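You operate a simulated robot arm through the tools that you are given. There is no shell and no other tool.

You run a simulated robot arm. Do the job below in one go: nothing can be reset, and whatever is moved stays where it is left.

TASK
Drain the tub and refill it to the black line.
Fine: plug back in first; close the tap. Set down upright: tub plug.

Only the result counts: the job must be done as asked and must still hold three seconds after the hand-in. Knocking over, shifting, dropping, spilling or breaking anything else fails it.

THE ROBOT
A 7-joint arm with a fingered hand, fixed in place. Base frame: the origin is on the floor under the middle of its stand, x ahead of it, y to its left, z up; the work surface is at about z = 0.661. Readings come in m, rad, newtons and seconds.
With the tool pointing down near the work surface it reaches from about 0.1 to 0.76 m from the base axis. Its first joint turns from -2.007 to 2.007 rad. Payload 5 kg.
The TCP is the grasp point between the finger pads, 0.032 m short of the fingertips. In the tool frame z runs along the fingers and y along their closing line. The gripper opens to 0.16 m; its body begins 0.089 m behind the TCP. The gripper is a hand of 4 fingers: y runs from the thumb to the fingers, the wrist lies at [0, 0, -0.267] in the tool frame.
Orientation is that of the tool frame in the base frame, as a unit quaternion [w, x, y, z]. With the fingers straight down and closing along the base's y, the tool's x points along the base's -x, its y along +y and its z along -z.

THE INTERFACE
- The arm moves only by the tool apply_moves. Its argument "targets" is a list of rows, each an object (a shift or turn left out is 0) with "xyz": the shift along the tool's x, y, z in units of 400 mm (1.0 is 400 mm), a list of three; "dr": the turn, a rotation vector about the tool's x, y, z in units of 60 degrees (1.0 is 60 degrees), a list of three. In form: [{"xyz": [dx, dy, dz], "dr": [wx, wy, wz]}, ...]. A call has 1 to 20 rows; each row is the pose to reach, as a shift and turn from the pose commanded when the call began, along the tool's axes at that moment. A call with a number of a shift or a turn outside -1 to 1 is refused whole. A row lasts 0.2 s, in which the tool goes at most 0.05 m and 0.15 rad; a call with a longer step from one row to the next is refused whole. Where a pose cannot be reached the arm comes as near as it can. A force on the tool above 90 N (or 10 N above the force at the start of the call, whichever is more), or a blocked arm, ends the call early, and 0.2 s more pass. In this call time passes only in rows, and 0.2 s behind the last. The reply holds the time, the measured pose of the TCP, the force on the tool along the base axes, the opening and the grip force, in the units named above and with some noise, with the torque about the TCP (base axes, N m) and any sound that the robot's microphone picked up.
- Cameras (640 x 400 px; columns grow to the right, rows downward): "scene" is fixed at [0.2201, -0.4982, 1.6731]; the picture's right is [0.74, -0.67, 0.00], its down [-0.49, -0.54, -0.68] and it looks along [0.46, 0.50, -0.73] (base axes); focal length 348 px, centre (320, 200). "wrist" rides on the gripper at [0.08, -0.004, -0.114] in the tool frame; the picture's right is [0.05, 1.00, 0.00], its down [-0.82, 0.04, -0.58] and it looks along [-0.58, 0.03, 0.82] (tool axes); focal length 265 px, centre (320, 200). There is no depth. A picture from a camera that has moved, and an enlarged one, comes with that camera's place and axes in the base frame and with its lens.
- get_image(camera): a new picture of that camera. It takes no simulated time.
- slide_trunk(by): slides the trunk up (or, below 0, down) by that many m; the arm rides with it, the base frame stays. It gives what a move gives, with no picture.
- set_fingers(finger1, finger2, finger3, thumb_bend): sets how far each is bent, from 0 (flat) to 100 (curled in); at 30 the hand is open as for a grip, at 70 the pads meet at the TCP. One left out holds its place. A second passes; each finger stops where it meets its share of the squeeze, and holds until it gets a number again. It is the only way to open and close the hand. It gives what a move gives, with no picture; readings hold the bend of each and the force on the fingers (four entries, about 0 where the hand has none), thumb and palm.
- inspect(camera, box): a new picture of the part [left, top, right, bottom] of that camera's present view, enlarged. It takes no simulated time.
- sign_off(): hands the job in; it is judged then, once.

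Nothing tells you positions but the pictures and the camera data. Unless the task says otherwise, let go and move clear before handing in.

The tools are called after "Call:" as name(argument=value, ...) on one line, values as JSON. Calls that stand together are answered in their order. apply_moves: Moves the arm, as the interface text tells. Its arguments: {"type":"object","properties":{"targets":{"type":"array"}},"required":["targets"]} The other tools are called the same way: slide_trunk (by) moves the trunk up or down; set_fingers (finger1, finger2, finger3, thumb_bend) moves the fingers one by one; get_image (camera) takes a picture; inspect (camera, box) takes an enlarged picture of a part of a camera's view; sign_off () hands the job in.

At the start:

```text
time_s: 0.0
ee_pos: [0.5359, -0.0961, 1.3298]
orientation: [0.0, 0.001, 1.0, 0.0]
contact_force: [-0.9, 0.5, -0.3]
ft_torque: [-0.01, -0.03, 0.01]
width: 0.1596
grasp_force: 0.0
shape: jaw
bend: [30.0, 30.0, 30.0, 30.0]
finger forces: [0.0, 0.1, 0.1, 0.1, 0.0, 0.2]
trunk travel left (down, up): [-0.925, 0.065]
```

scene: 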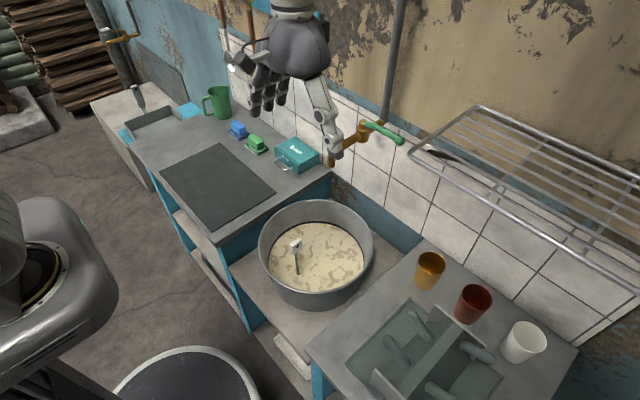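
wrist: 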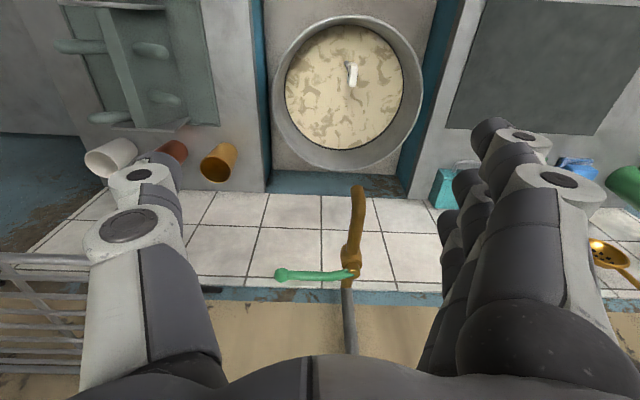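

I see a round tub with murky liquid between two counters, with a plug (white-handled) in it, and a tap with a green lever on the wall above. I'll look closer before moving.

Call:
inspect(camera="scene", box=[240, 180, 400, 320])

Call:
inspect(camera="scene", box=[300, 90, 440, 190])

Call:
inspect(camera="wrist", box=[240, 0, 440, 180])

Call:
inspect(camera="wrist", box=[250, 170, 410, 300])

```text
2.86 times, centred on (320, 250) of scene
camera zoom: at [0.2201, -0.4982, 1.6731], right [0.74, -0.67, 0.0], down [-0.49, -0.54, -0.68], along [0.46, 0.5, -0.73], focal length 993 px, centre (320, 57)
```

zoom: 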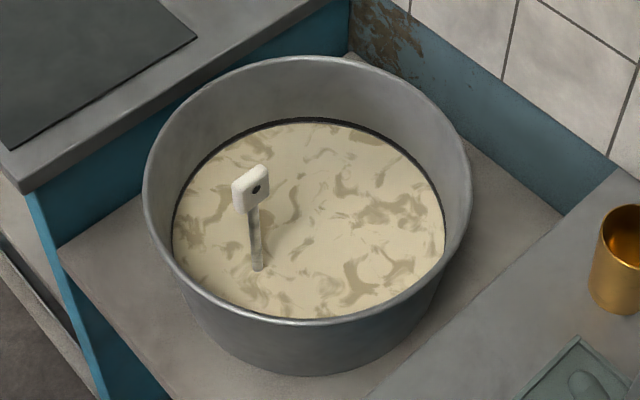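

```text
4.00 times, centred on (370, 140) of scene
camera zoom: at [0.2201, -0.4982, 1.6731], right [0.74, -0.67, 0.0], down [-0.49, -0.54, -0.68], along [0.46, 0.5, -0.73], focal length 1390 px, centre (120, 440)
```

zoom: 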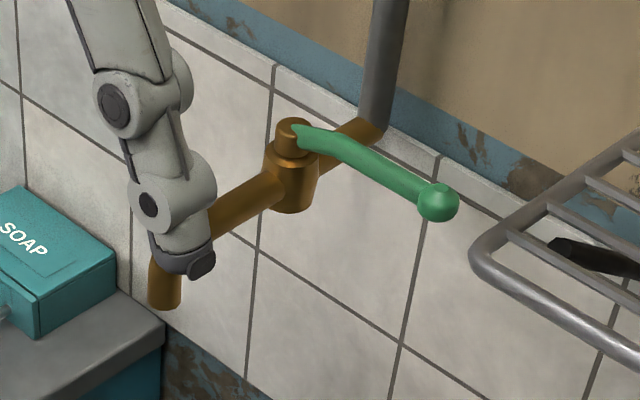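

```text
2.22 times, centred on (340, 90) of wrist
camera zoom: at [0.4543, -0.1011, 1.4435], right [-0.05, 1.0, 0.0], down [0.82, 0.04, 0.58], along [0.58, 0.03, -0.82], focal length 590 px, centre (276, 444)
```

zoom: 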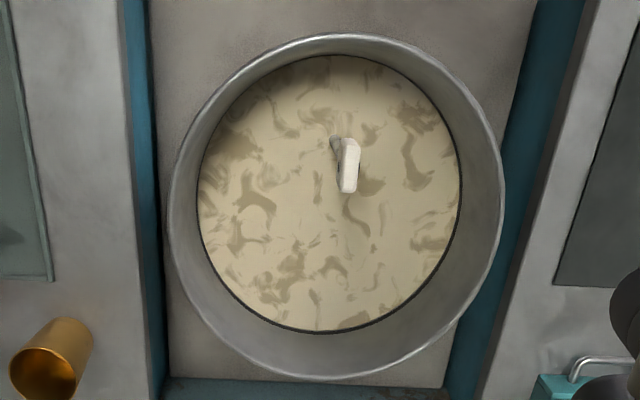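

```text
3.08 times, centred on (330, 235) of wrist
camera zoom: at [0.4543, -0.1011, 1.4435], right [-0.05, 1.0, 0.0], down [0.82, 0.04, 0.58], along [0.58, 0.03, -0.82], focal length 817 px, centre (289, 92)
```

zoom: 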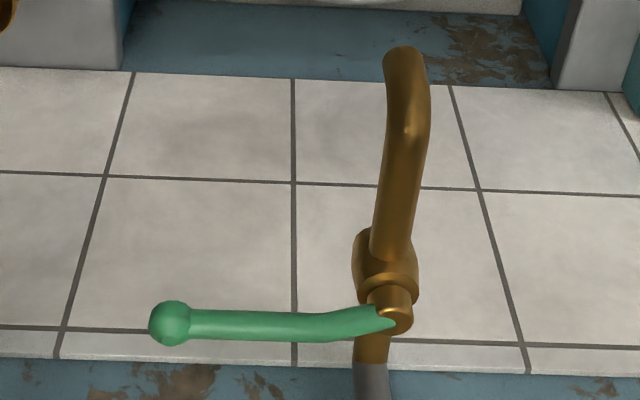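

The plug's white handle looks to be near (0.555, -0.03, 0.865), standing above the tub rim (z about 0.80). The tap spout is near (0.685, -0.03, 1.09), with the lever pivot near (0.795, -0.03, 1.16) and its ball near (0.793, -0.143, 1.177). I'll move above the plug and take new views to refine this.

Call:
apply_moves(targets=[{"xyz": [-0.02, 0.08, 0.05]}, {"xyz": [-0.03, 0.165, 0.1]}, {"xyz": [-0.03, 0.165, 0.2]}, {"xyz": [-0.03, 0.165, 0.3]}])

Call:
get_image(camera="wrist")

Call:
get_image(camera="scene")

```text
time_s: 1.0
ee_pos: [0.5484, -0.0323, 1.2099]
orientation: [0.0, -0.001, 1.0, 0.001]
contact_force: [-0.5, -0.5, 0.3]
ft_torque: [0.01, 0.04, 0.0]
width: 0.1597
grasp_force: 0.1
shape: jaw
bend: [30.0, 30.0, 30.0, 30.0]
finger forces: [0.0, 0.0, 0.0, 0.0, 0.0, 0.1]
trunk travel left (down, up): [-0.925, 0.065]
```

```text
taken
camera wrist: at [0.4663, -0.0358, 1.3238], right [-0.05, 1.0, 0.0], down [0.82, 0.04, 0.58], along [0.58, 0.03, -0.82], focal length 265 px, centre (320, 200)
```

wrist: 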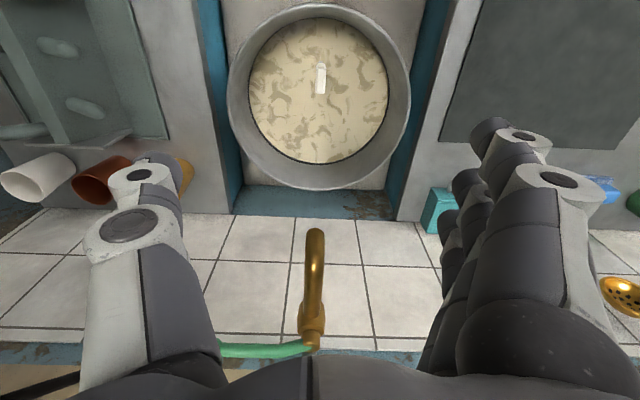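

```text
taken
```

scene: 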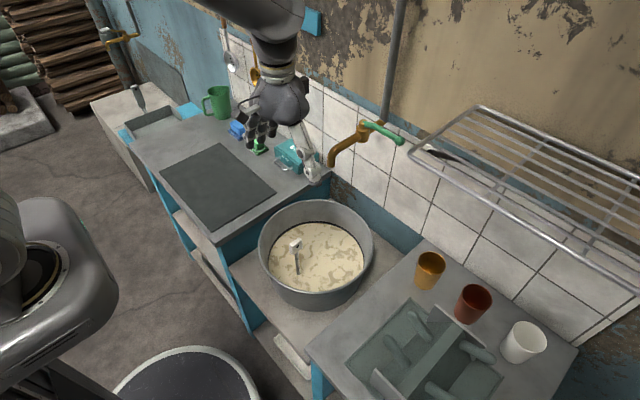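

The handle now lies almost straight under the hand, slightly ahead of the wrist camera. I'll zoom in to pin it down.

Call:
inspect(camera="wrist", box=[280, 40, 360, 120])

Call:
inspect(camera="scene", box=[270, 220, 330, 290])

Call:
inspect(camera="wrist", box=[180, 200, 360, 380])

Call:
inspect(camera="scene", box=[310, 90, 420, 190])

```text
5.00 times, centred on (320, 80) of wrist
camera zoom: at [0.4663, -0.0358, 1.3238], right [-0.05, 1.0, 0.0], down [0.82, 0.04, 0.58], along [0.58, 0.03, -0.82], focal length 1327 px, centre (320, 800)
```

zoom: 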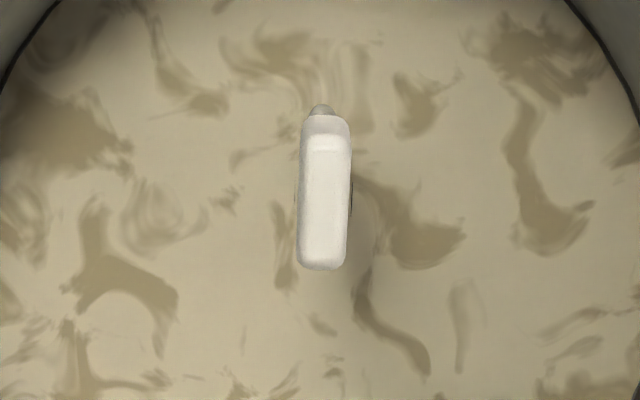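

```text
5.71 times, centred on (300, 255) of scene
camera zoom: at [0.2201, -0.4982, 1.6731], right [0.74, -0.67, 0.0], down [-0.49, -0.54, -0.68], along [0.46, 0.5, -0.73], focal length 1986 px, centre (434, -114)
```

zoom: 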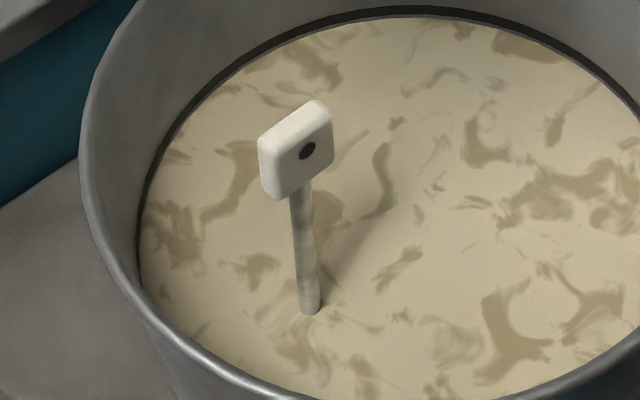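

```text
2.22 times, centred on (270, 290) of wrist
camera zoom: at [0.4663, -0.0358, 1.3238], right [-0.05, 1.0, 0.0], down [0.82, 0.04, 0.58], along [0.58, 0.03, -0.82], focal length 590 px, centre (431, 0)
```

zoom: 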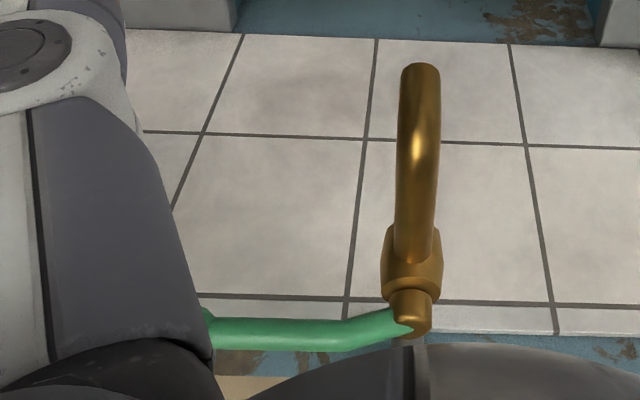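

```text
4.00 times, centred on (365, 140) of scene
camera zoom: at [0.2201, -0.4982, 1.6731], right [0.74, -0.67, 0.0], down [-0.49, -0.54, -0.68], along [0.46, 0.5, -0.73], focal length 1390 px, centre (140, 440)
```

zoom: 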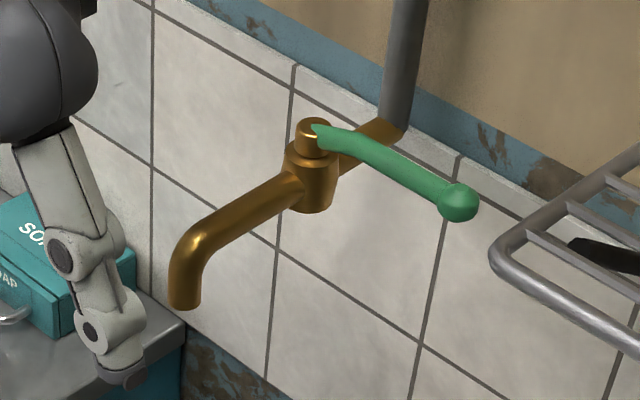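

The handle is a plate about 38 mm along x and 15 mm thick along y, centred near (0.551, -0.030, 0.863), so closing along y suits it. I'll lower the open hand partway and check.

Call:
apply_moves(targets=[{"xyz": [-0.005, 0, 0.12]}, {"xyz": [-0.0075, 0, 0.24]}, {"xyz": [-0.0075, 0, 0.36]}, {"xyz": [-0.0075, 0, 0.48]}, {"xyz": [-0.0075, 0, 0.6]}])

Call:
get_image(camera="wrist")

Call:
get_image(camera="scene")

```text
time_s: 2.2
ee_pos: [0.5535, -0.0318, 0.9694]
orientation: [0.001, 0.001, 1.0, 0.0]
contact_force: [0.3, 0.6, -0.1]
ft_torque: [0.03, 0.03, 0.01]
width: 0.16
grasp_force: 0.1
shape: jaw
bend: [30.0, 30.0, 30.0, 30.0]
finger forces: [0.0, 0.0, 0.1, 0.0, 0.0, 0.0]
trunk travel left (down, up): [-0.925, 0.065]
```

```text
taken
camera wrist: at [0.4706, -0.0362, 1.0831], right [-0.05, 1.0, 0.0], down [0.82, 0.04, 0.58], along [0.58, 0.03, -0.82], focal length 265 px, centre (320, 200)
```

wrist: 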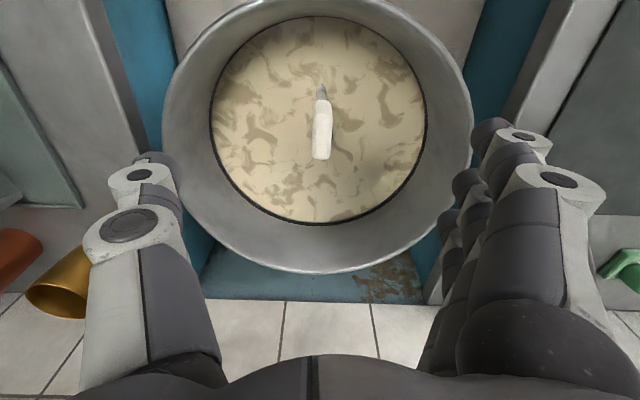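

```text
taken
```

scene: 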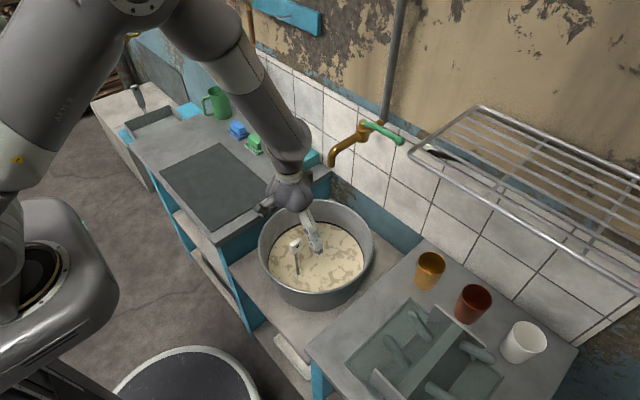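

Call:
inspect(camera="wrist", box=[260, 60, 380, 180])

Call:
inspect(camera="scene", box=[240, 160, 380, 290])

```text
3.33 times, centred on (320, 120) of wrist
camera zoom: at [0.4706, -0.0362, 1.0831], right [-0.05, 1.0, 0.0], down [0.82, 0.04, 0.58], along [0.58, 0.03, -0.82], focal length 885 px, centre (320, 467)
```

zoom: 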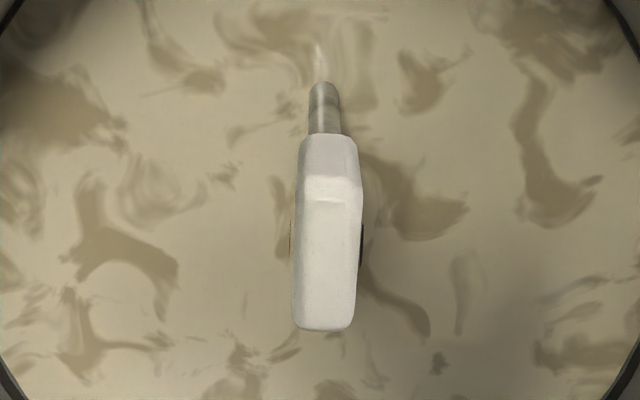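

```text
3.08 times, centred on (310, 225) of scene
camera zoom: at [0.2201, -0.4982, 1.6731], right [0.74, -0.67, 0.0], down [-0.49, -0.54, -0.68], along [0.46, 0.5, -0.73], focal length 1069 px, centre (351, 123)
```

zoom: 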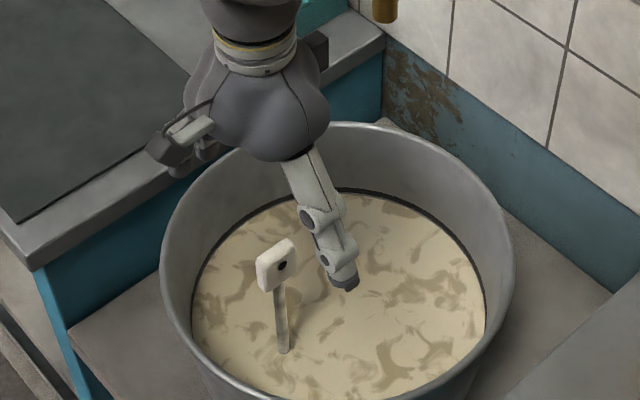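

The TCP is lined up in plan with the handle (z from about 0.848 to 0.885). I'll go down to about z = 0.867 with the fingers open.

Call:
apply_moves(targets=[{"xyz": [0, 0.002, 0.09]}, {"xyz": [0, 0.002, 0.18]}, {"xyz": [0, 0.002, 0.257]}])

Call:
get_image(camera="wrist")

Call:
inspect(camera="scene", box=[240, 160, 380, 290])

```text
time_s: 3.0
ee_pos: [0.5526, -0.0306, 0.8669]
orientation: [0.0, 0.001, 1.0, -0.001]
contact_force: [0.1, -0.4, -0.1]
ft_torque: [-0.04, 0.01, 0.0]
width: 0.1603
grasp_force: 0.0
shape: jaw
bend: [30.0, 30.0, 30.0, 30.0]
finger forces: [0.0, 0.0, 0.0, 0.0, 0.1, 0.0]
trunk travel left (down, up): [-0.925, 0.065]
```

```text
taken
camera wrist: at [0.4707, -0.0348, 0.9799], right [-0.05, 1.0, 0.0], down [0.82, 0.04, 0.58], along [0.58, 0.03, -0.82], focal length 265 px, centre (320, 200)
```

wrist: 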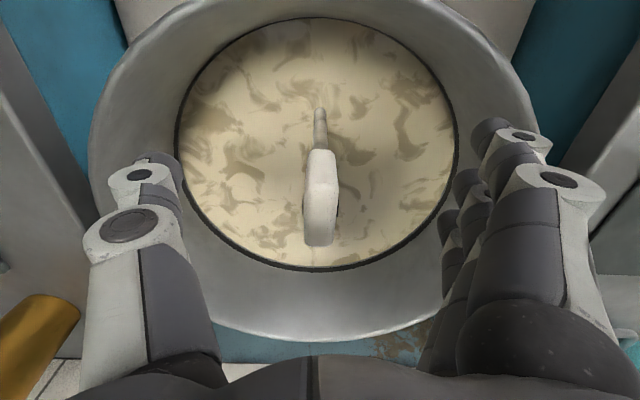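

```text
3.08 times, centred on (310, 225) of scene
camera zoom: at [0.2201, -0.4982, 1.6731], right [0.74, -0.67, 0.0], down [-0.49, -0.54, -0.68], along [0.46, 0.5, -0.73], focal length 1069 px, centre (351, 123)
```

zoom: 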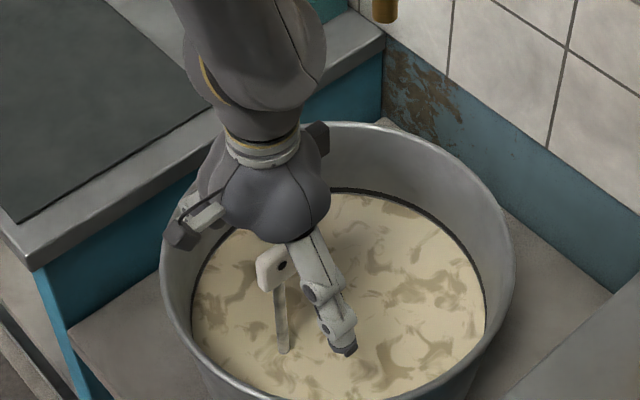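

The handle is centred between the fingers, so I'll close the hand on it.

Call:
set_fingers(finger1=72, finger2=72, finger3=72, thumb_bend=72)

Call:
get_image(camera="wrist")

Call:
inspect(camera="scene", box=[240, 160, 380, 290])

```text
time_s: 4.0
ee_pos: [0.5514, -0.0296, 0.8662]
orientation: [0.0, -0.001, 1.0, 0.0]
contact_force: [-0.4, -0.2, -0.1]
ft_torque: [0.0, 0.02, -0.01]
width: 0.024
grasp_force: 10.3
shape: fingers
bend: [72.0, 69.0, 71.0, 69.0]
finger forces: [0.1, 6.4, 4.0, 0.0, 9.8, 0.0]
trunk travel left (down, up): [-0.925, 0.065]
```

```text
taken
camera wrist: at [0.4699, -0.0348, 0.9804], right [-0.05, 1.0, 0.0], down [0.82, 0.04, 0.58], along [0.58, 0.03, -0.82], focal length 265 px, centre (320, 200)
```

wrist: 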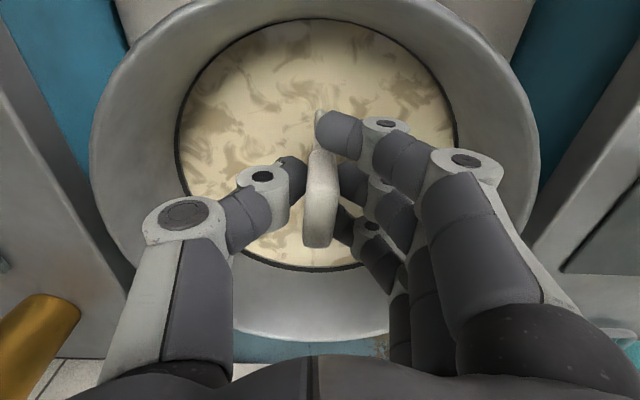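

```text
3.08 times, centred on (310, 225) of scene
camera zoom: at [0.2201, -0.4982, 1.6731], right [0.74, -0.67, 0.0], down [-0.49, -0.54, -0.68], along [0.46, 0.5, -0.73], focal length 1069 px, centre (351, 123)
```

zoom: 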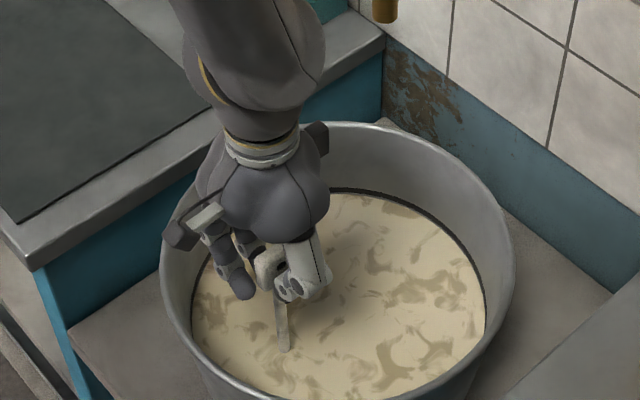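

Fingers 2 and 3 and the thumb hold the plate at about 10 N, while finger 1 passes beside it. I'll firm up the squeeze before pulling.

Call:
set_fingers(finger2=78, finger3=78, thumb_bend=78)

```text
time_s: 5.0
ee_pos: [0.5512, -0.0304, 0.8667]
orientation: [0.001, 0.001, 1.0, 0.0]
contact_force: [0.4, 0.4, -2.4]
ft_torque: [0.0, 0.0, -0.01]
width: 0.0211
grasp_force: 15.3
shape: fingers
bend: [72.0, 71.0, 78.0, 72.0]
finger forces: [0.0, 12.9, 4.3, 0.1, 14.6, 0.0]
trunk travel left (down, up): [-0.925, 0.065]
```

Call:
apply_moves(targets=[{"xyz": [0, 0, -0.01]}, {"xyz": [0, 0, -0.025]}, {"xyz": [0, 0, -0.05]}])

Call:
get_image(camera="wrist")

Call:
inspect(camera="scene", box=[240, 160, 380, 290])

```text
time_s: 5.8
ee_pos: [0.5505, -0.0305, 0.8868]
orientation: [0.0, 0.001, 1.0, 0.001]
contact_force: [-0.1, 0.7, -1.6]
ft_torque: [0.04, 0.03, 0.0]
width: 0.0211
grasp_force: 15.6
shape: fingers
bend: [72.0, 71.0, 78.0, 72.0]
finger forces: [0.0, 12.9, 4.2, 0.1, 14.6, 0.1]
trunk travel left (down, up): [-0.925, 0.065]
```

```text
taken
camera wrist: at [0.469, -0.0347, 1.0005], right [-0.05, 1.0, 0.0], down [0.82, 0.04, 0.58], along [0.58, 0.03, -0.82], focal length 265 px, centre (320, 200)
```

wrist: 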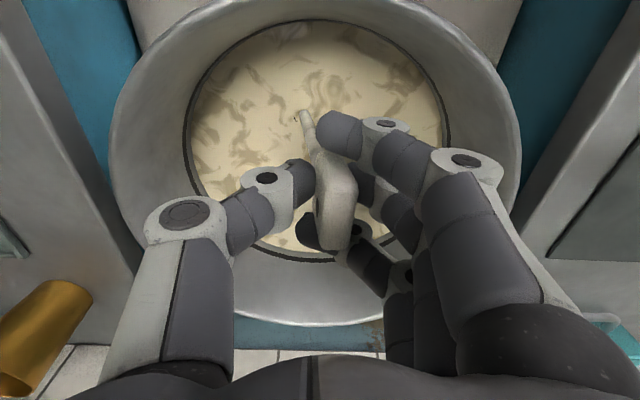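

```text
3.08 times, centred on (310, 225) of scene
camera zoom: at [0.2201, -0.4982, 1.6731], right [0.74, -0.67, 0.0], down [-0.49, -0.54, -0.68], along [0.46, 0.5, -0.73], focal length 1069 px, centre (351, 123)
```

zoom: 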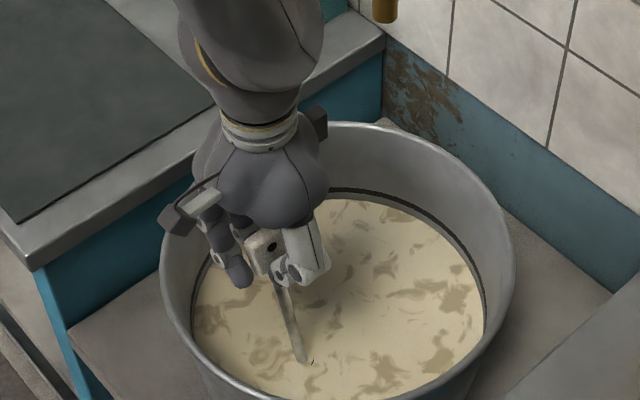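

The plug has come free and the level is falling, but the plug has tilted in the grip because finger 3 slid past the plate's edge. I'll look closer.

Call:
inspect(camera="wrist", box=[240, 80, 440, 280])

Call:
inspect(camera="scene", box=[270, 200, 330, 250])

Call:
inspect(camera="scene", box=[255, 190, 385, 320])

```text
2.00 times, centred on (340, 180) of wrist
camera zoom: at [0.469, -0.0347, 1.0005], right [-0.05, 1.0, 0.0], down [0.82, 0.04, 0.58], along [0.58, 0.03, -0.82], focal length 531 px, centre (280, 240)
```

zoom: 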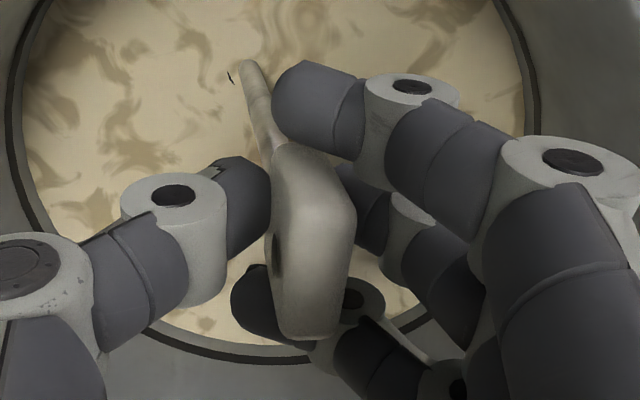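

```text
8.00 times, centred on (300, 225) of scene
camera zoom: at [0.2201, -0.4982, 1.6731], right [0.74, -0.67, 0.0], down [-0.49, -0.54, -0.68], along [0.46, 0.5, -0.73], focal length 2780 px, centre (480, 0)
```

zoom: 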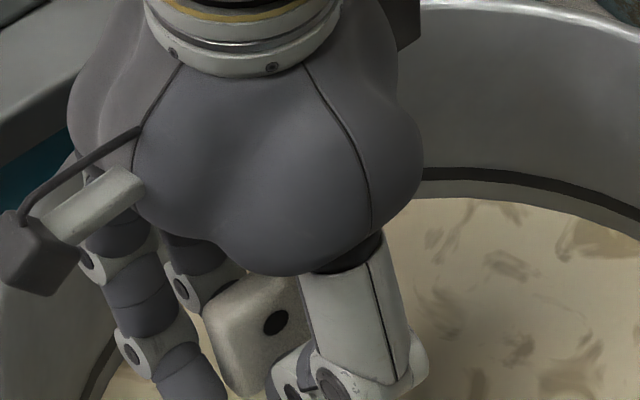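

```text
3.08 times, centred on (320, 255) of scene
camera zoom: at [0.2201, -0.4982, 1.6731], right [0.74, -0.67, 0.0], down [-0.49, -0.54, -0.68], along [0.46, 0.5, -0.73], focal length 1069 px, centre (320, 31)
```

zoom: 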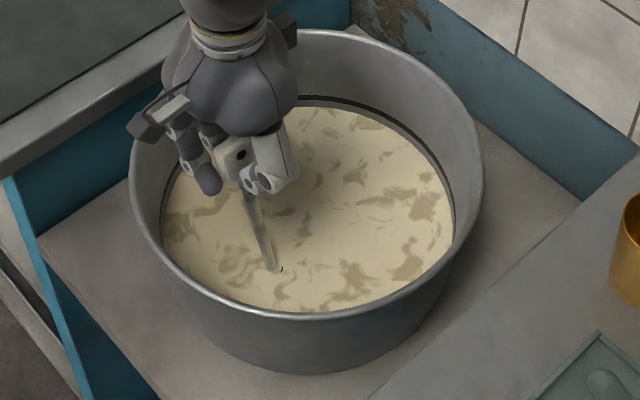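

The liquid is draining away below the black line. I'll lift the plug further clear of the hole, still inside the tub.

Call:
apply_moves(targets=[{"xyz": [0, 0, -0.04]}, {"xyz": [0, 0, -0.08]}, {"xyz": [0, 0, -0.12]}, {"xyz": [0, 0, -0.15]}])

Call:
get_image(camera="wrist")

Call:
inspect(camera="scene", box=[255, 190, 385, 320])

```text
time_s: 6.8
ee_pos: [0.5514, -0.0293, 0.9478]
orientation: [0.0, -0.001, 1.0, 0.0]
contact_force: [0.4, 0.8, -1.3]
ft_torque: [-0.01, 0.01, -0.02]
width: 0.0214
grasp_force: 16.1
shape: fingers
bend: [72.0, 71.0, 78.0, 72.0]
finger forces: [0.0, 13.0, 4.2, 0.0, 14.4, 0.0]
trunk travel left (down, up): [-0.925, 0.065]
```

```text
taken
camera wrist: at [0.4695, -0.0346, 1.0609], right [-0.05, 1.0, 0.0], down [0.82, 0.04, 0.58], along [0.58, 0.03, -0.82], focal length 265 px, centre (320, 200)
```

wrist: 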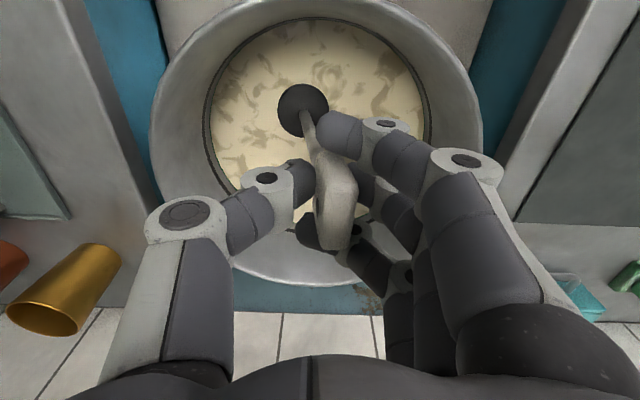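

```text
3.08 times, centred on (320, 255) of scene
camera zoom: at [0.2201, -0.4982, 1.6731], right [0.74, -0.67, 0.0], down [-0.49, -0.54, -0.68], along [0.46, 0.5, -0.73], focal length 1069 px, centre (320, 31)
```

zoom: 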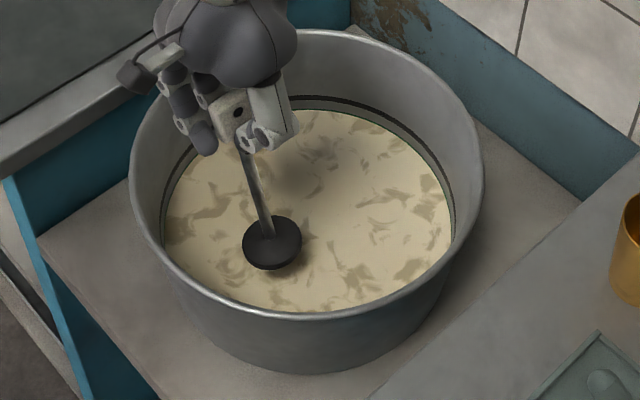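

The plug is fully out, with a black rubber disc at its foot, and I'm holding it above the liquid inside the tub. I'll back finger 3 off so the thumb and finger 2 pinch the plate squarely and the tilt relaxes.

Call:
set_fingers(finger3=62)

Call:
get_image(camera="wrist")

Call:
inspect(camera="scene", box=[255, 190, 385, 320])

```text
time_s: 7.8
ee_pos: [0.5517, -0.0302, 0.9477]
orientation: [-0.001, 0.0, 1.0, 0.0]
contact_force: [0.6, -1.0, -1.1]
ft_torque: [0.02, 0.03, -0.01]
width: 0.0202
grasp_force: 13.5
shape: fingers
bend: [72.0, 70.0, 62.0, 72.0]
finger forces: [0.0, 13.6, 0.0, 0.1, 13.2, 0.0]
trunk travel left (down, up): [-0.925, 0.065]
```

```text
taken
camera wrist: at [0.4696, -0.0347, 1.0606], right [-0.05, 1.0, 0.0], down [0.82, 0.04, 0.58], along [0.58, 0.03, -0.82], focal length 265 px, centre (320, 200)
```

wrist: 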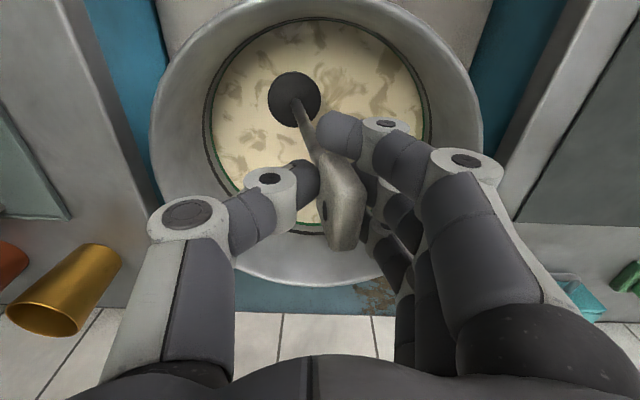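

```text
3.08 times, centred on (320, 255) of scene
camera zoom: at [0.2201, -0.4982, 1.6731], right [0.74, -0.67, 0.0], down [-0.49, -0.54, -0.68], along [0.46, 0.5, -0.73], focal length 1069 px, centre (320, 31)
```

zoom: 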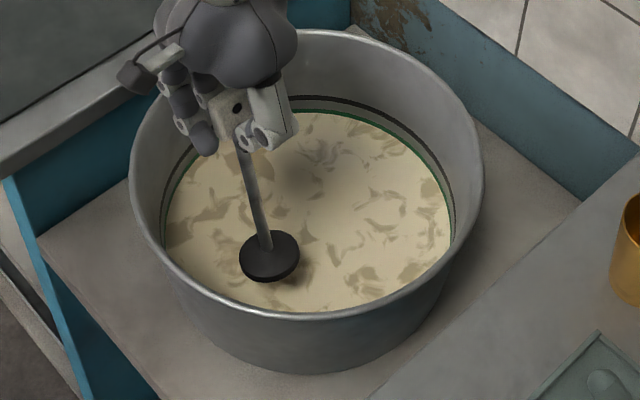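

The tilt is now about 8° (disc swung toward -y), and a green line has appeared below the black one. I'll turn the hand about x to bring the rod upright, then wait while the tub drains.

Call:
apply_moves(targets=[{"dr": [-0.05, 0, 0]}, {"dr": [-0.1, 0, 0]}, {"dr": [-0.138, 0, 0]}, {"dr": [-0.138, 0, 0]}, {"dr": [-0.138, 0, 0]}, {"dr": [-0.138, 0, 0]}, {"dr": [-0.138, 0, 0]}, {"dr": [-0.138, 0, 0]}, {"dr": [-0.138, 0, 0]}, {"dr": [-0.138, 0, 0]}])

Call:
get_image(camera="wrist")

Call:
inspect(camera="scene", box=[255, 190, 385, 320])

```text
time_s: 10.0
ee_pos: [0.5516, -0.0297, 0.9476]
orientation: [-0.001, 0.0, 0.997, 0.072]
contact_force: [0.1, 0.8, -2.4]
ft_torque: [-0.05, 0.01, -0.01]
width: 0.02
grasp_force: 13.8
shape: fingers
bend: [72.0, 70.0, 62.0, 72.0]
finger forces: [0.1, 13.7, 0.0, 0.0, 13.5, 0.1]
trunk travel left (down, up): [-0.925, 0.065]
```

```text
taken
camera wrist: at [0.4697, -0.0508, 1.0591], right [-0.05, 0.99, 0.14], down [0.82, -0.04, 0.58], along [0.58, 0.15, -0.8], focal length 265 px, centre (320, 200)
```

wrist: 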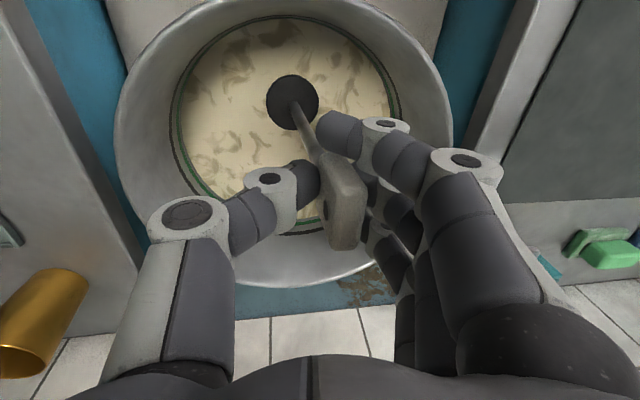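

```text
3.08 times, centred on (320, 255) of scene
camera zoom: at [0.2201, -0.4982, 1.6731], right [0.74, -0.67, 0.0], down [-0.49, -0.54, -0.68], along [0.46, 0.5, -0.73], focal length 1069 px, centre (320, 31)
```

zoom: 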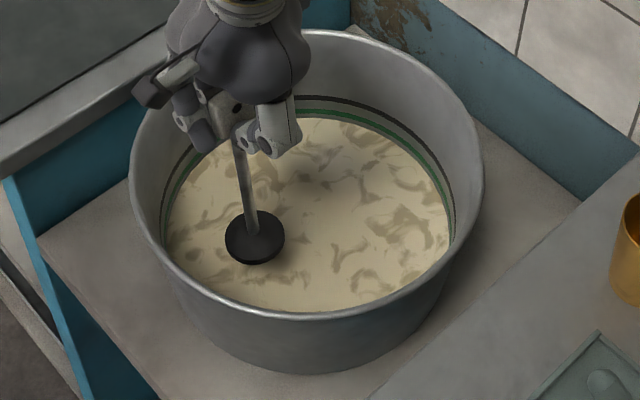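

The rod is close to vertical now and the level keeps dropping slowly. I'll hold here and wait.

Call:
apply_moves(targets=[{"xyz": [0, 0, 0]}, {"xyz": [0, 0, 0]}, {"xyz": [0, 0, 0]}, {"xyz": [0, 0, 0]}, {"xyz": [0, 0, 0]}, {"xyz": [0, 0, 0]}, {"xyz": [0, 0, 0]}, {"xyz": [0, 0, 0]}, {"xyz": [0, 0, 0]}, {"xyz": [0, 0, 0]}, {"xyz": [0, 0, 0]}, {"xyz": [0, 0, 0]}, {"xyz": [0, 0, 0]}, {"xyz": [0, 0, 0]}, {"xyz": [0, 0, 0]}, {"xyz": [0, 0, 0]}, {"xyz": [0, 0, 0]}, {"xyz": [0, 0, 0]}, {"xyz": [0, 0, 0]}, {"xyz": [0, 0, 0]}])

Call:
inspect(camera="scene", box=[255, 190, 385, 320])

```text
time_s: 14.2
ee_pos: [0.5516, -0.0293, 0.949]
orientation: [0.0, 0.0, 0.997, 0.073]
contact_force: [0.5, -0.8, -1.8]
ft_torque: [0.01, 0.01, 0.01]
width: 0.02
grasp_force: 13.4
shape: fingers
bend: [72.0, 70.0, 62.0, 72.0]
finger forces: [0.0, 13.6, 0.0, 0.1, 13.4, 0.0]
trunk travel left (down, up): [-0.925, 0.065]
```

```text
3.08 times, centred on (320, 255) of scene
camera zoom: at [0.2201, -0.4982, 1.6731], right [0.74, -0.67, 0.0], down [-0.49, -0.54, -0.68], along [0.46, 0.5, -0.73], focal length 1069 px, centre (320, 31)
```

zoom: 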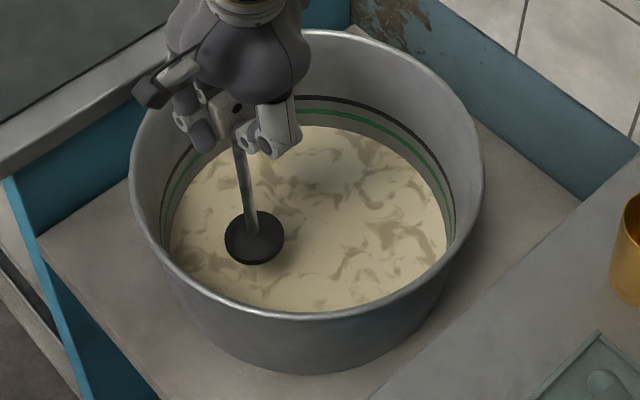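

Call:
apply_moves(targets=[{"xyz": [0, 0, 0]}, {"xyz": [0, 0, 0]}, {"xyz": [0, 0, 0]}, {"xyz": [0, 0, 0]}, {"xyz": [0, 0, 0]}, {"xyz": [0, 0, 0]}, {"xyz": [0, 0, 0]}, {"xyz": [0, 0, 0]}, {"xyz": [0, 0, 0]}, {"xyz": [0, 0, 0]}, {"xyz": [0, 0, 0]}, {"xyz": [0, 0, 0]}, {"xyz": [0, 0, 0]}, {"xyz": [0, 0, 0]}, {"xyz": [0, 0, 0]}, {"xyz": [0, 0, 0]}, {"xyz": [0, 0, 0]}, {"xyz": [0, 0, 0]}, {"xyz": [0, 0, 0]}, {"xyz": [0, 0, 0]}])

Call:
inspect(camera="scene", box=[255, 190, 385, 320])

```text
time_s: 18.4
ee_pos: [0.551, -0.0291, 0.948]
orientation: [0.0, 0.001, 0.997, 0.072]
contact_force: [0.6, 0.1, -2.3]
ft_torque: [0.02, 0.03, -0.01]
width: 0.0203
grasp_force: 14.1
shape: fingers
bend: [72.0, 70.0, 62.0, 72.0]
finger forces: [0.1, 13.6, 0.0, 0.1, 13.5, 0.1]
trunk travel left (down, up): [-0.925, 0.065]
```

```text
3.08 times, centred on (320, 255) of scene
camera zoom: at [0.2201, -0.4982, 1.6731], right [0.74, -0.67, 0.0], down [-0.49, -0.54, -0.68], along [0.46, 0.5, -0.73], focal length 1069 px, centre (320, 31)
```

zoom: 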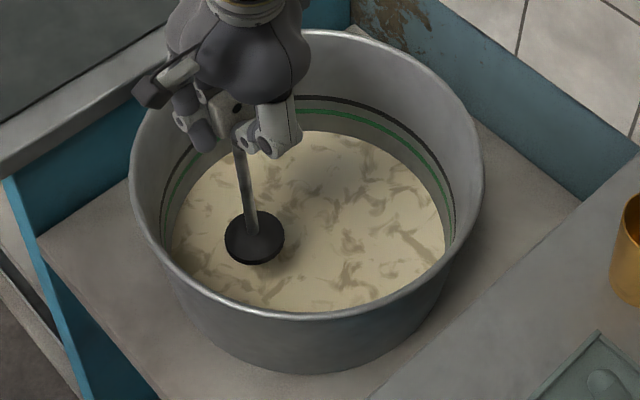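

Call:
apply_moves(targets=[{"xyz": [0, 0, 0]}, {"xyz": [0, 0, 0]}, {"xyz": [0, 0, 0]}, {"xyz": [0, 0, 0]}, {"xyz": [0, 0, 0]}, {"xyz": [0, 0, 0]}, {"xyz": [0, 0, 0]}, {"xyz": [0, 0, 0]}, {"xyz": [0, 0, 0]}, {"xyz": [0, 0, 0]}, {"xyz": [0, 0, 0]}, {"xyz": [0, 0, 0]}, {"xyz": [0, 0, 0]}, {"xyz": [0, 0, 0]}, {"xyz": [0, 0, 0]}, {"xyz": [0, 0, 0]}, {"xyz": [0, 0, 0]}, {"xyz": [0, 0, 0]}, {"xyz": [0, 0, 0]}, {"xyz": [0, 0, 0]}])

Call:
inspect(camera="scene", box=[255, 190, 385, 320])

Call:
get_image(camera="wrist")

```text
time_s: 22.6
ee_pos: [0.5522, -0.0307, 0.9483]
orientation: [0.0, 0.0, 0.997, 0.073]
contact_force: [-0.1, -0.2, -1.8]
ft_torque: [-0.02, 0.0, 0.01]
width: 0.0198
grasp_force: 13.8
shape: fingers
bend: [72.0, 70.0, 62.0, 72.0]
finger forces: [0.1, 13.6, 0.1, 0.1, 13.5, 0.1]
trunk travel left (down, up): [-0.925, 0.065]
```

```text
3.08 times, centred on (320, 255) of scene
camera zoom: at [0.2201, -0.4982, 1.6731], right [0.74, -0.67, 0.0], down [-0.49, -0.54, -0.68], along [0.46, 0.5, -0.73], focal length 1069 px, centre (320, 31)
```

zoom: 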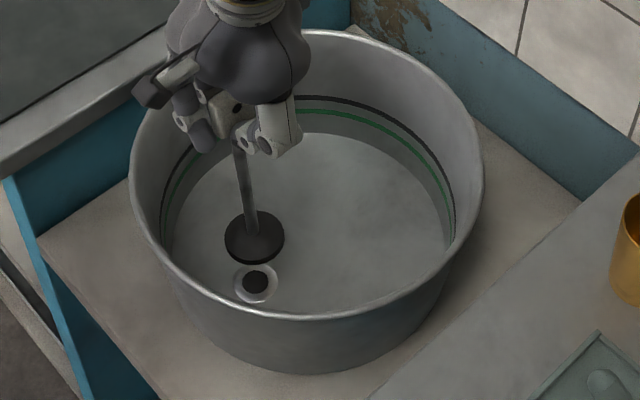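

```text
taken
camera wrist: at [0.4697, -0.0508, 1.0591], right [-0.05, 0.99, 0.14], down [0.82, -0.04, 0.58], along [0.58, 0.15, -0.8], focal length 265 px, centre (320, 200)
```

wrist: 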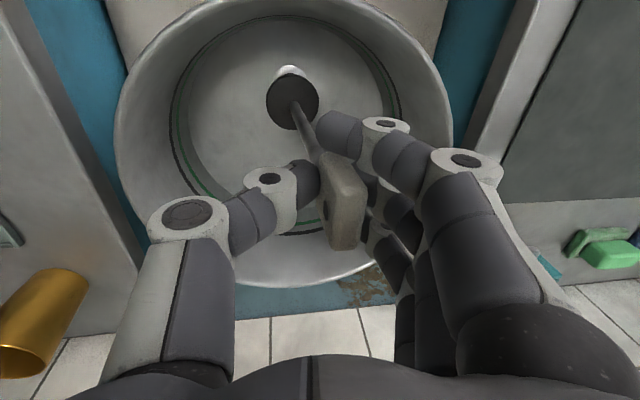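

The tub is empty, and the drain hole shows with a light ring on the floor right under the disc, near (0.551, -0.030). I'll lower the plug straight down (allowing for the 8° hand tilt) to just above the hole and check the alignment.

Call:
apply_moves(targets=[{"xyz": [0, -0.0073, 0.0494]}, {"xyz": [0, -0.0146, 0.0989]}, {"xyz": [0, -0.0182, 0.1236]}])

Call:
get_image(camera="wrist")

Call:
inspect(camera="scene", box=[270, 220, 330, 300])

```text
time_s: 23.4
ee_pos: [0.5519, -0.0313, 0.8973]
orientation: [0.0, -0.001, 0.997, 0.073]
contact_force: [0.4, -0.6, -1.8]
ft_torque: [0.02, 0.02, 0.01]
width: 0.0199
grasp_force: 14.1
shape: fingers
bend: [72.0, 70.0, 62.0, 72.0]
finger forces: [0.0, 13.5, 0.0, 0.1, 13.4, 0.0]
trunk travel left (down, up): [-0.925, 0.065]
```

```text
taken
camera wrist: at [0.4699, -0.0515, 1.0086], right [-0.05, 0.99, 0.14], down [0.82, -0.04, 0.58], along [0.58, 0.15, -0.8], focal length 265 px, centre (320, 200)
```

wrist: 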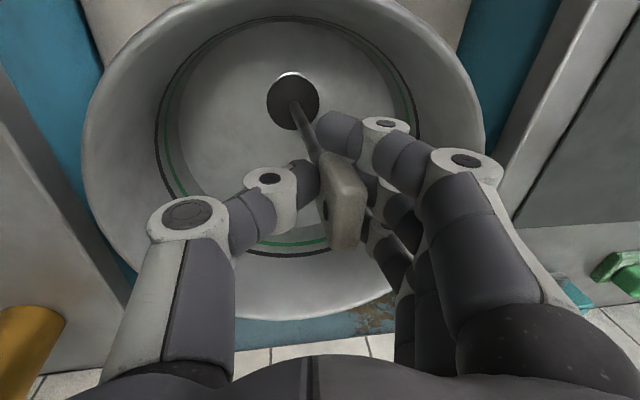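

```text
5.00 times, centred on (300, 260) of scene
camera zoom: at [0.2201, -0.4982, 1.6731], right [0.74, -0.67, 0.0], down [-0.49, -0.54, -0.68], along [0.46, 0.5, -0.73], focal length 1738 px, centre (420, -100)
```

zoom: 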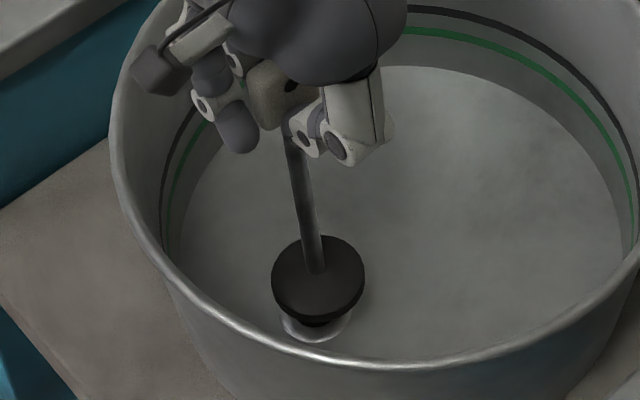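

The disc has a smaller stub underneath and sits almost over the hole ring, with a few degrees of lean left. I'll zoom in to measure it.

Call:
inspect(camera="wrist", box=[240, 50, 370, 180])

Call:
inspect(camera="scene", box=[280, 235, 320, 275])

```text
3.08 times, centred on (305, 115) of wrist
camera zoom: at [0.4699, -0.0515, 1.0086], right [-0.05, 0.99, 0.14], down [0.82, -0.04, 0.58], along [0.58, 0.15, -0.8], focal length 817 px, centre (366, 462)
```

zoom: 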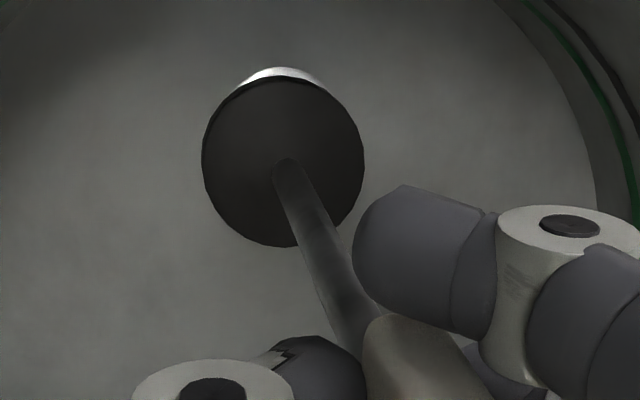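

```text
10.00 times, centred on (300, 255) of scene
camera zoom: at [0.2201, -0.4982, 1.6731], right [0.74, -0.67, 0.0], down [-0.49, -0.54, -0.68], along [0.46, 0.5, -0.73], focal length 3475 px, centre (520, -350)
```

zoom: 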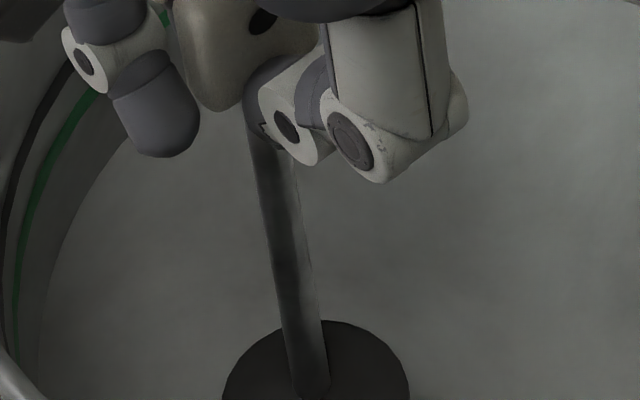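

The disc is over the hole to within a few millimetres, but the rod leans about 3° (foot toward +x, -y). I'll correct the lean while keeping the disc where it is.

Call:
apply_moves(targets=[{"xyz": [-0.0125, -0.0074, -0.0011], "dr": [-0.015, 0.025, 0.0035]}, {"xyz": [-0.024, -0.0148, -0.0022], "dr": [-0.03, 0.049, 0.007]}, {"xyz": [-0.024, -0.0148, -0.0022], "dr": [-0.03, 0.049, 0.007]}])

Call:
inspect(camera="wrist", box=[240, 50, 370, 180])

Call:
inspect(camera="scene", box=[270, 220, 330, 300])

```text
time_s: 24.2
ee_pos: [0.5604, -0.0363, 0.8971]
orientation: [-0.025, 0.003, 0.996, 0.088]
contact_force: [0.3, -0.2, -1.9]
ft_torque: [0.02, -0.02, 0.01]
width: 0.0196
grasp_force: 14.0
shape: fingers
bend: [72.0, 70.0, 62.0, 72.0]
finger forces: [0.1, 13.7, 0.0, 0.1, 13.6, 0.0]
trunk travel left (down, up): [-0.925, 0.065]
```

```text
3.08 times, centred on (305, 115) of wrist
camera zoom: at [0.4853, -0.0607, 1.0122], right [-0.04, 0.98, 0.18], down [0.84, -0.06, 0.53], along [0.53, 0.17, -0.83], focal length 817 px, centre (366, 462)
```

zoom: 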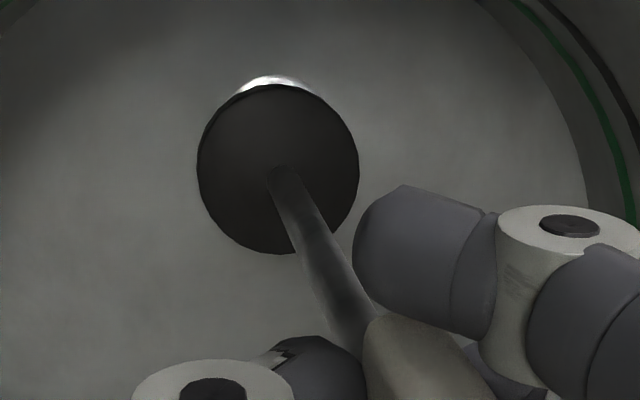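

```text
5.00 times, centred on (300, 260) of scene
camera zoom: at [0.2201, -0.4982, 1.6731], right [0.74, -0.67, 0.0], down [-0.49, -0.54, -0.68], along [0.46, 0.5, -0.73], focal length 1738 px, centre (420, -100)
```

zoom: 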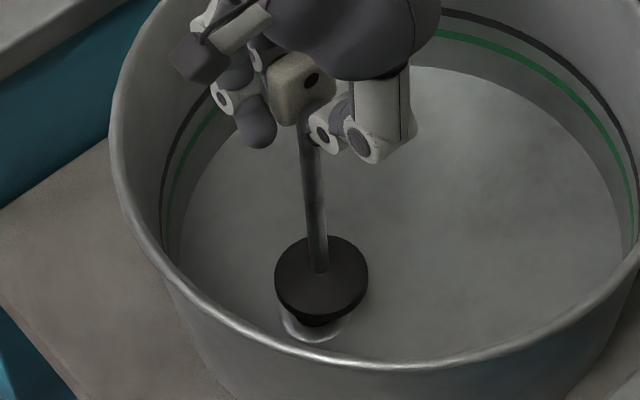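

The rod now looks upright in both views. I'll zoom in on the stub and ring to check the centring before lowering.

Call:
inspect(camera="scene", box=[284, 256, 316, 294])

Call:
inspect(camera="wrist", box=[255, 60, 325, 140])

```text
10.53 times, centred on (300, 275) of scene
camera zoom: at [0.2201, -0.4982, 1.6731], right [0.74, -0.67, 0.0], down [-0.49, -0.54, -0.68], along [0.46, 0.5, -0.73], focal length 3658 px, centre (530, -590)
```

zoom: 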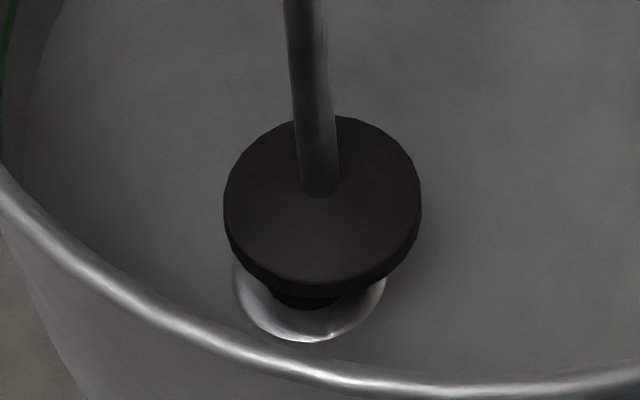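

```text
5.00 times, centred on (290, 100) of wrist
camera zoom: at [0.4853, -0.0607, 1.0122], right [-0.04, 0.98, 0.18], down [0.84, -0.06, 0.53], along [0.53, 0.17, -0.83], focal length 1327 px, centre (470, 700)
```

zoom: 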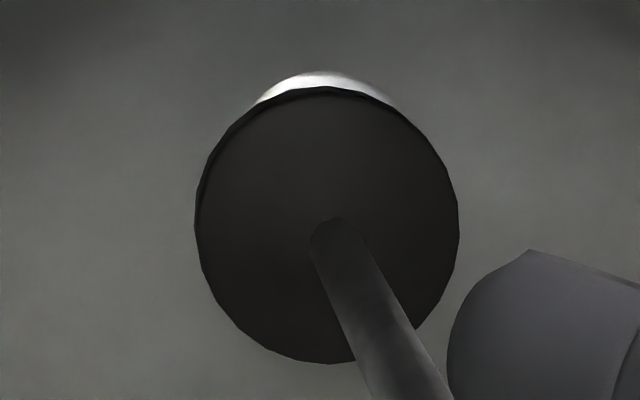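

The disc sits about (+3, -4) mm off the hole centre. I'll shift it back by that much and lower it most of the way.

Call:
apply_moves(targets=[{"xyz": [0.0075, 0.009, 0.002]}, {"xyz": [0.0056, 0.0024, 0.0389]}, {"xyz": [0.0047, -0.0006, 0.0561]}])

Call:
inspect(camera="scene", box=[284, 256, 316, 294])

Call:
inspect(camera="wrist", box=[240, 50, 370, 180])

```text
time_s: 25.0
ee_pos: [0.5572, -0.0329, 0.8744]
orientation: [-0.025, 0.003, 0.996, 0.088]
contact_force: [1.0, -0.8, -2.4]
ft_torque: [0.0, 0.0, -0.03]
width: 0.02
grasp_force: 13.6
shape: fingers
bend: [72.0, 70.0, 62.0, 72.0]
finger forces: [0.0, 13.6, 0.0, 0.1, 13.5, 0.0]
trunk travel left (down, up): [-0.925, 0.065]
```

```text
10.53 times, centred on (300, 275) of scene
camera zoom: at [0.2201, -0.4982, 1.6731], right [0.74, -0.67, 0.0], down [-0.49, -0.54, -0.68], along [0.46, 0.5, -0.73], focal length 3658 px, centre (530, -590)
```

zoom: 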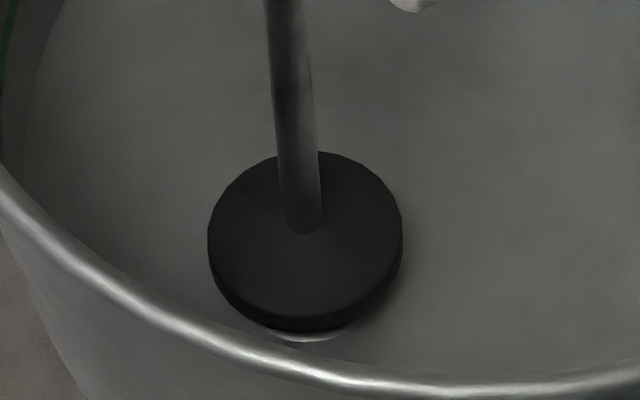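

```text
3.08 times, centred on (305, 115) of wrist
camera zoom: at [0.4821, -0.0564, 0.9901], right [-0.04, 0.98, 0.18], down [0.84, -0.06, 0.53], along [0.53, 0.17, -0.83], focal length 817 px, centre (366, 462)
```

zoom: 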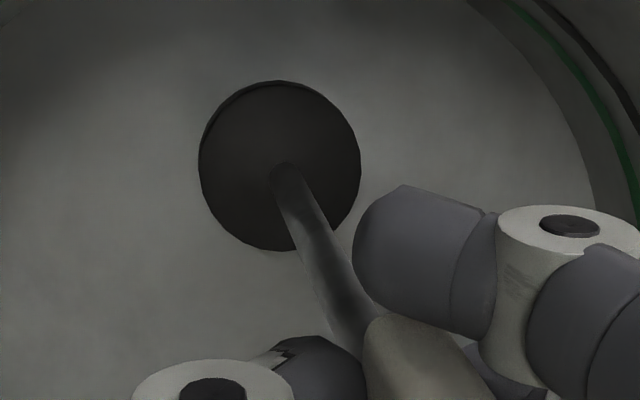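

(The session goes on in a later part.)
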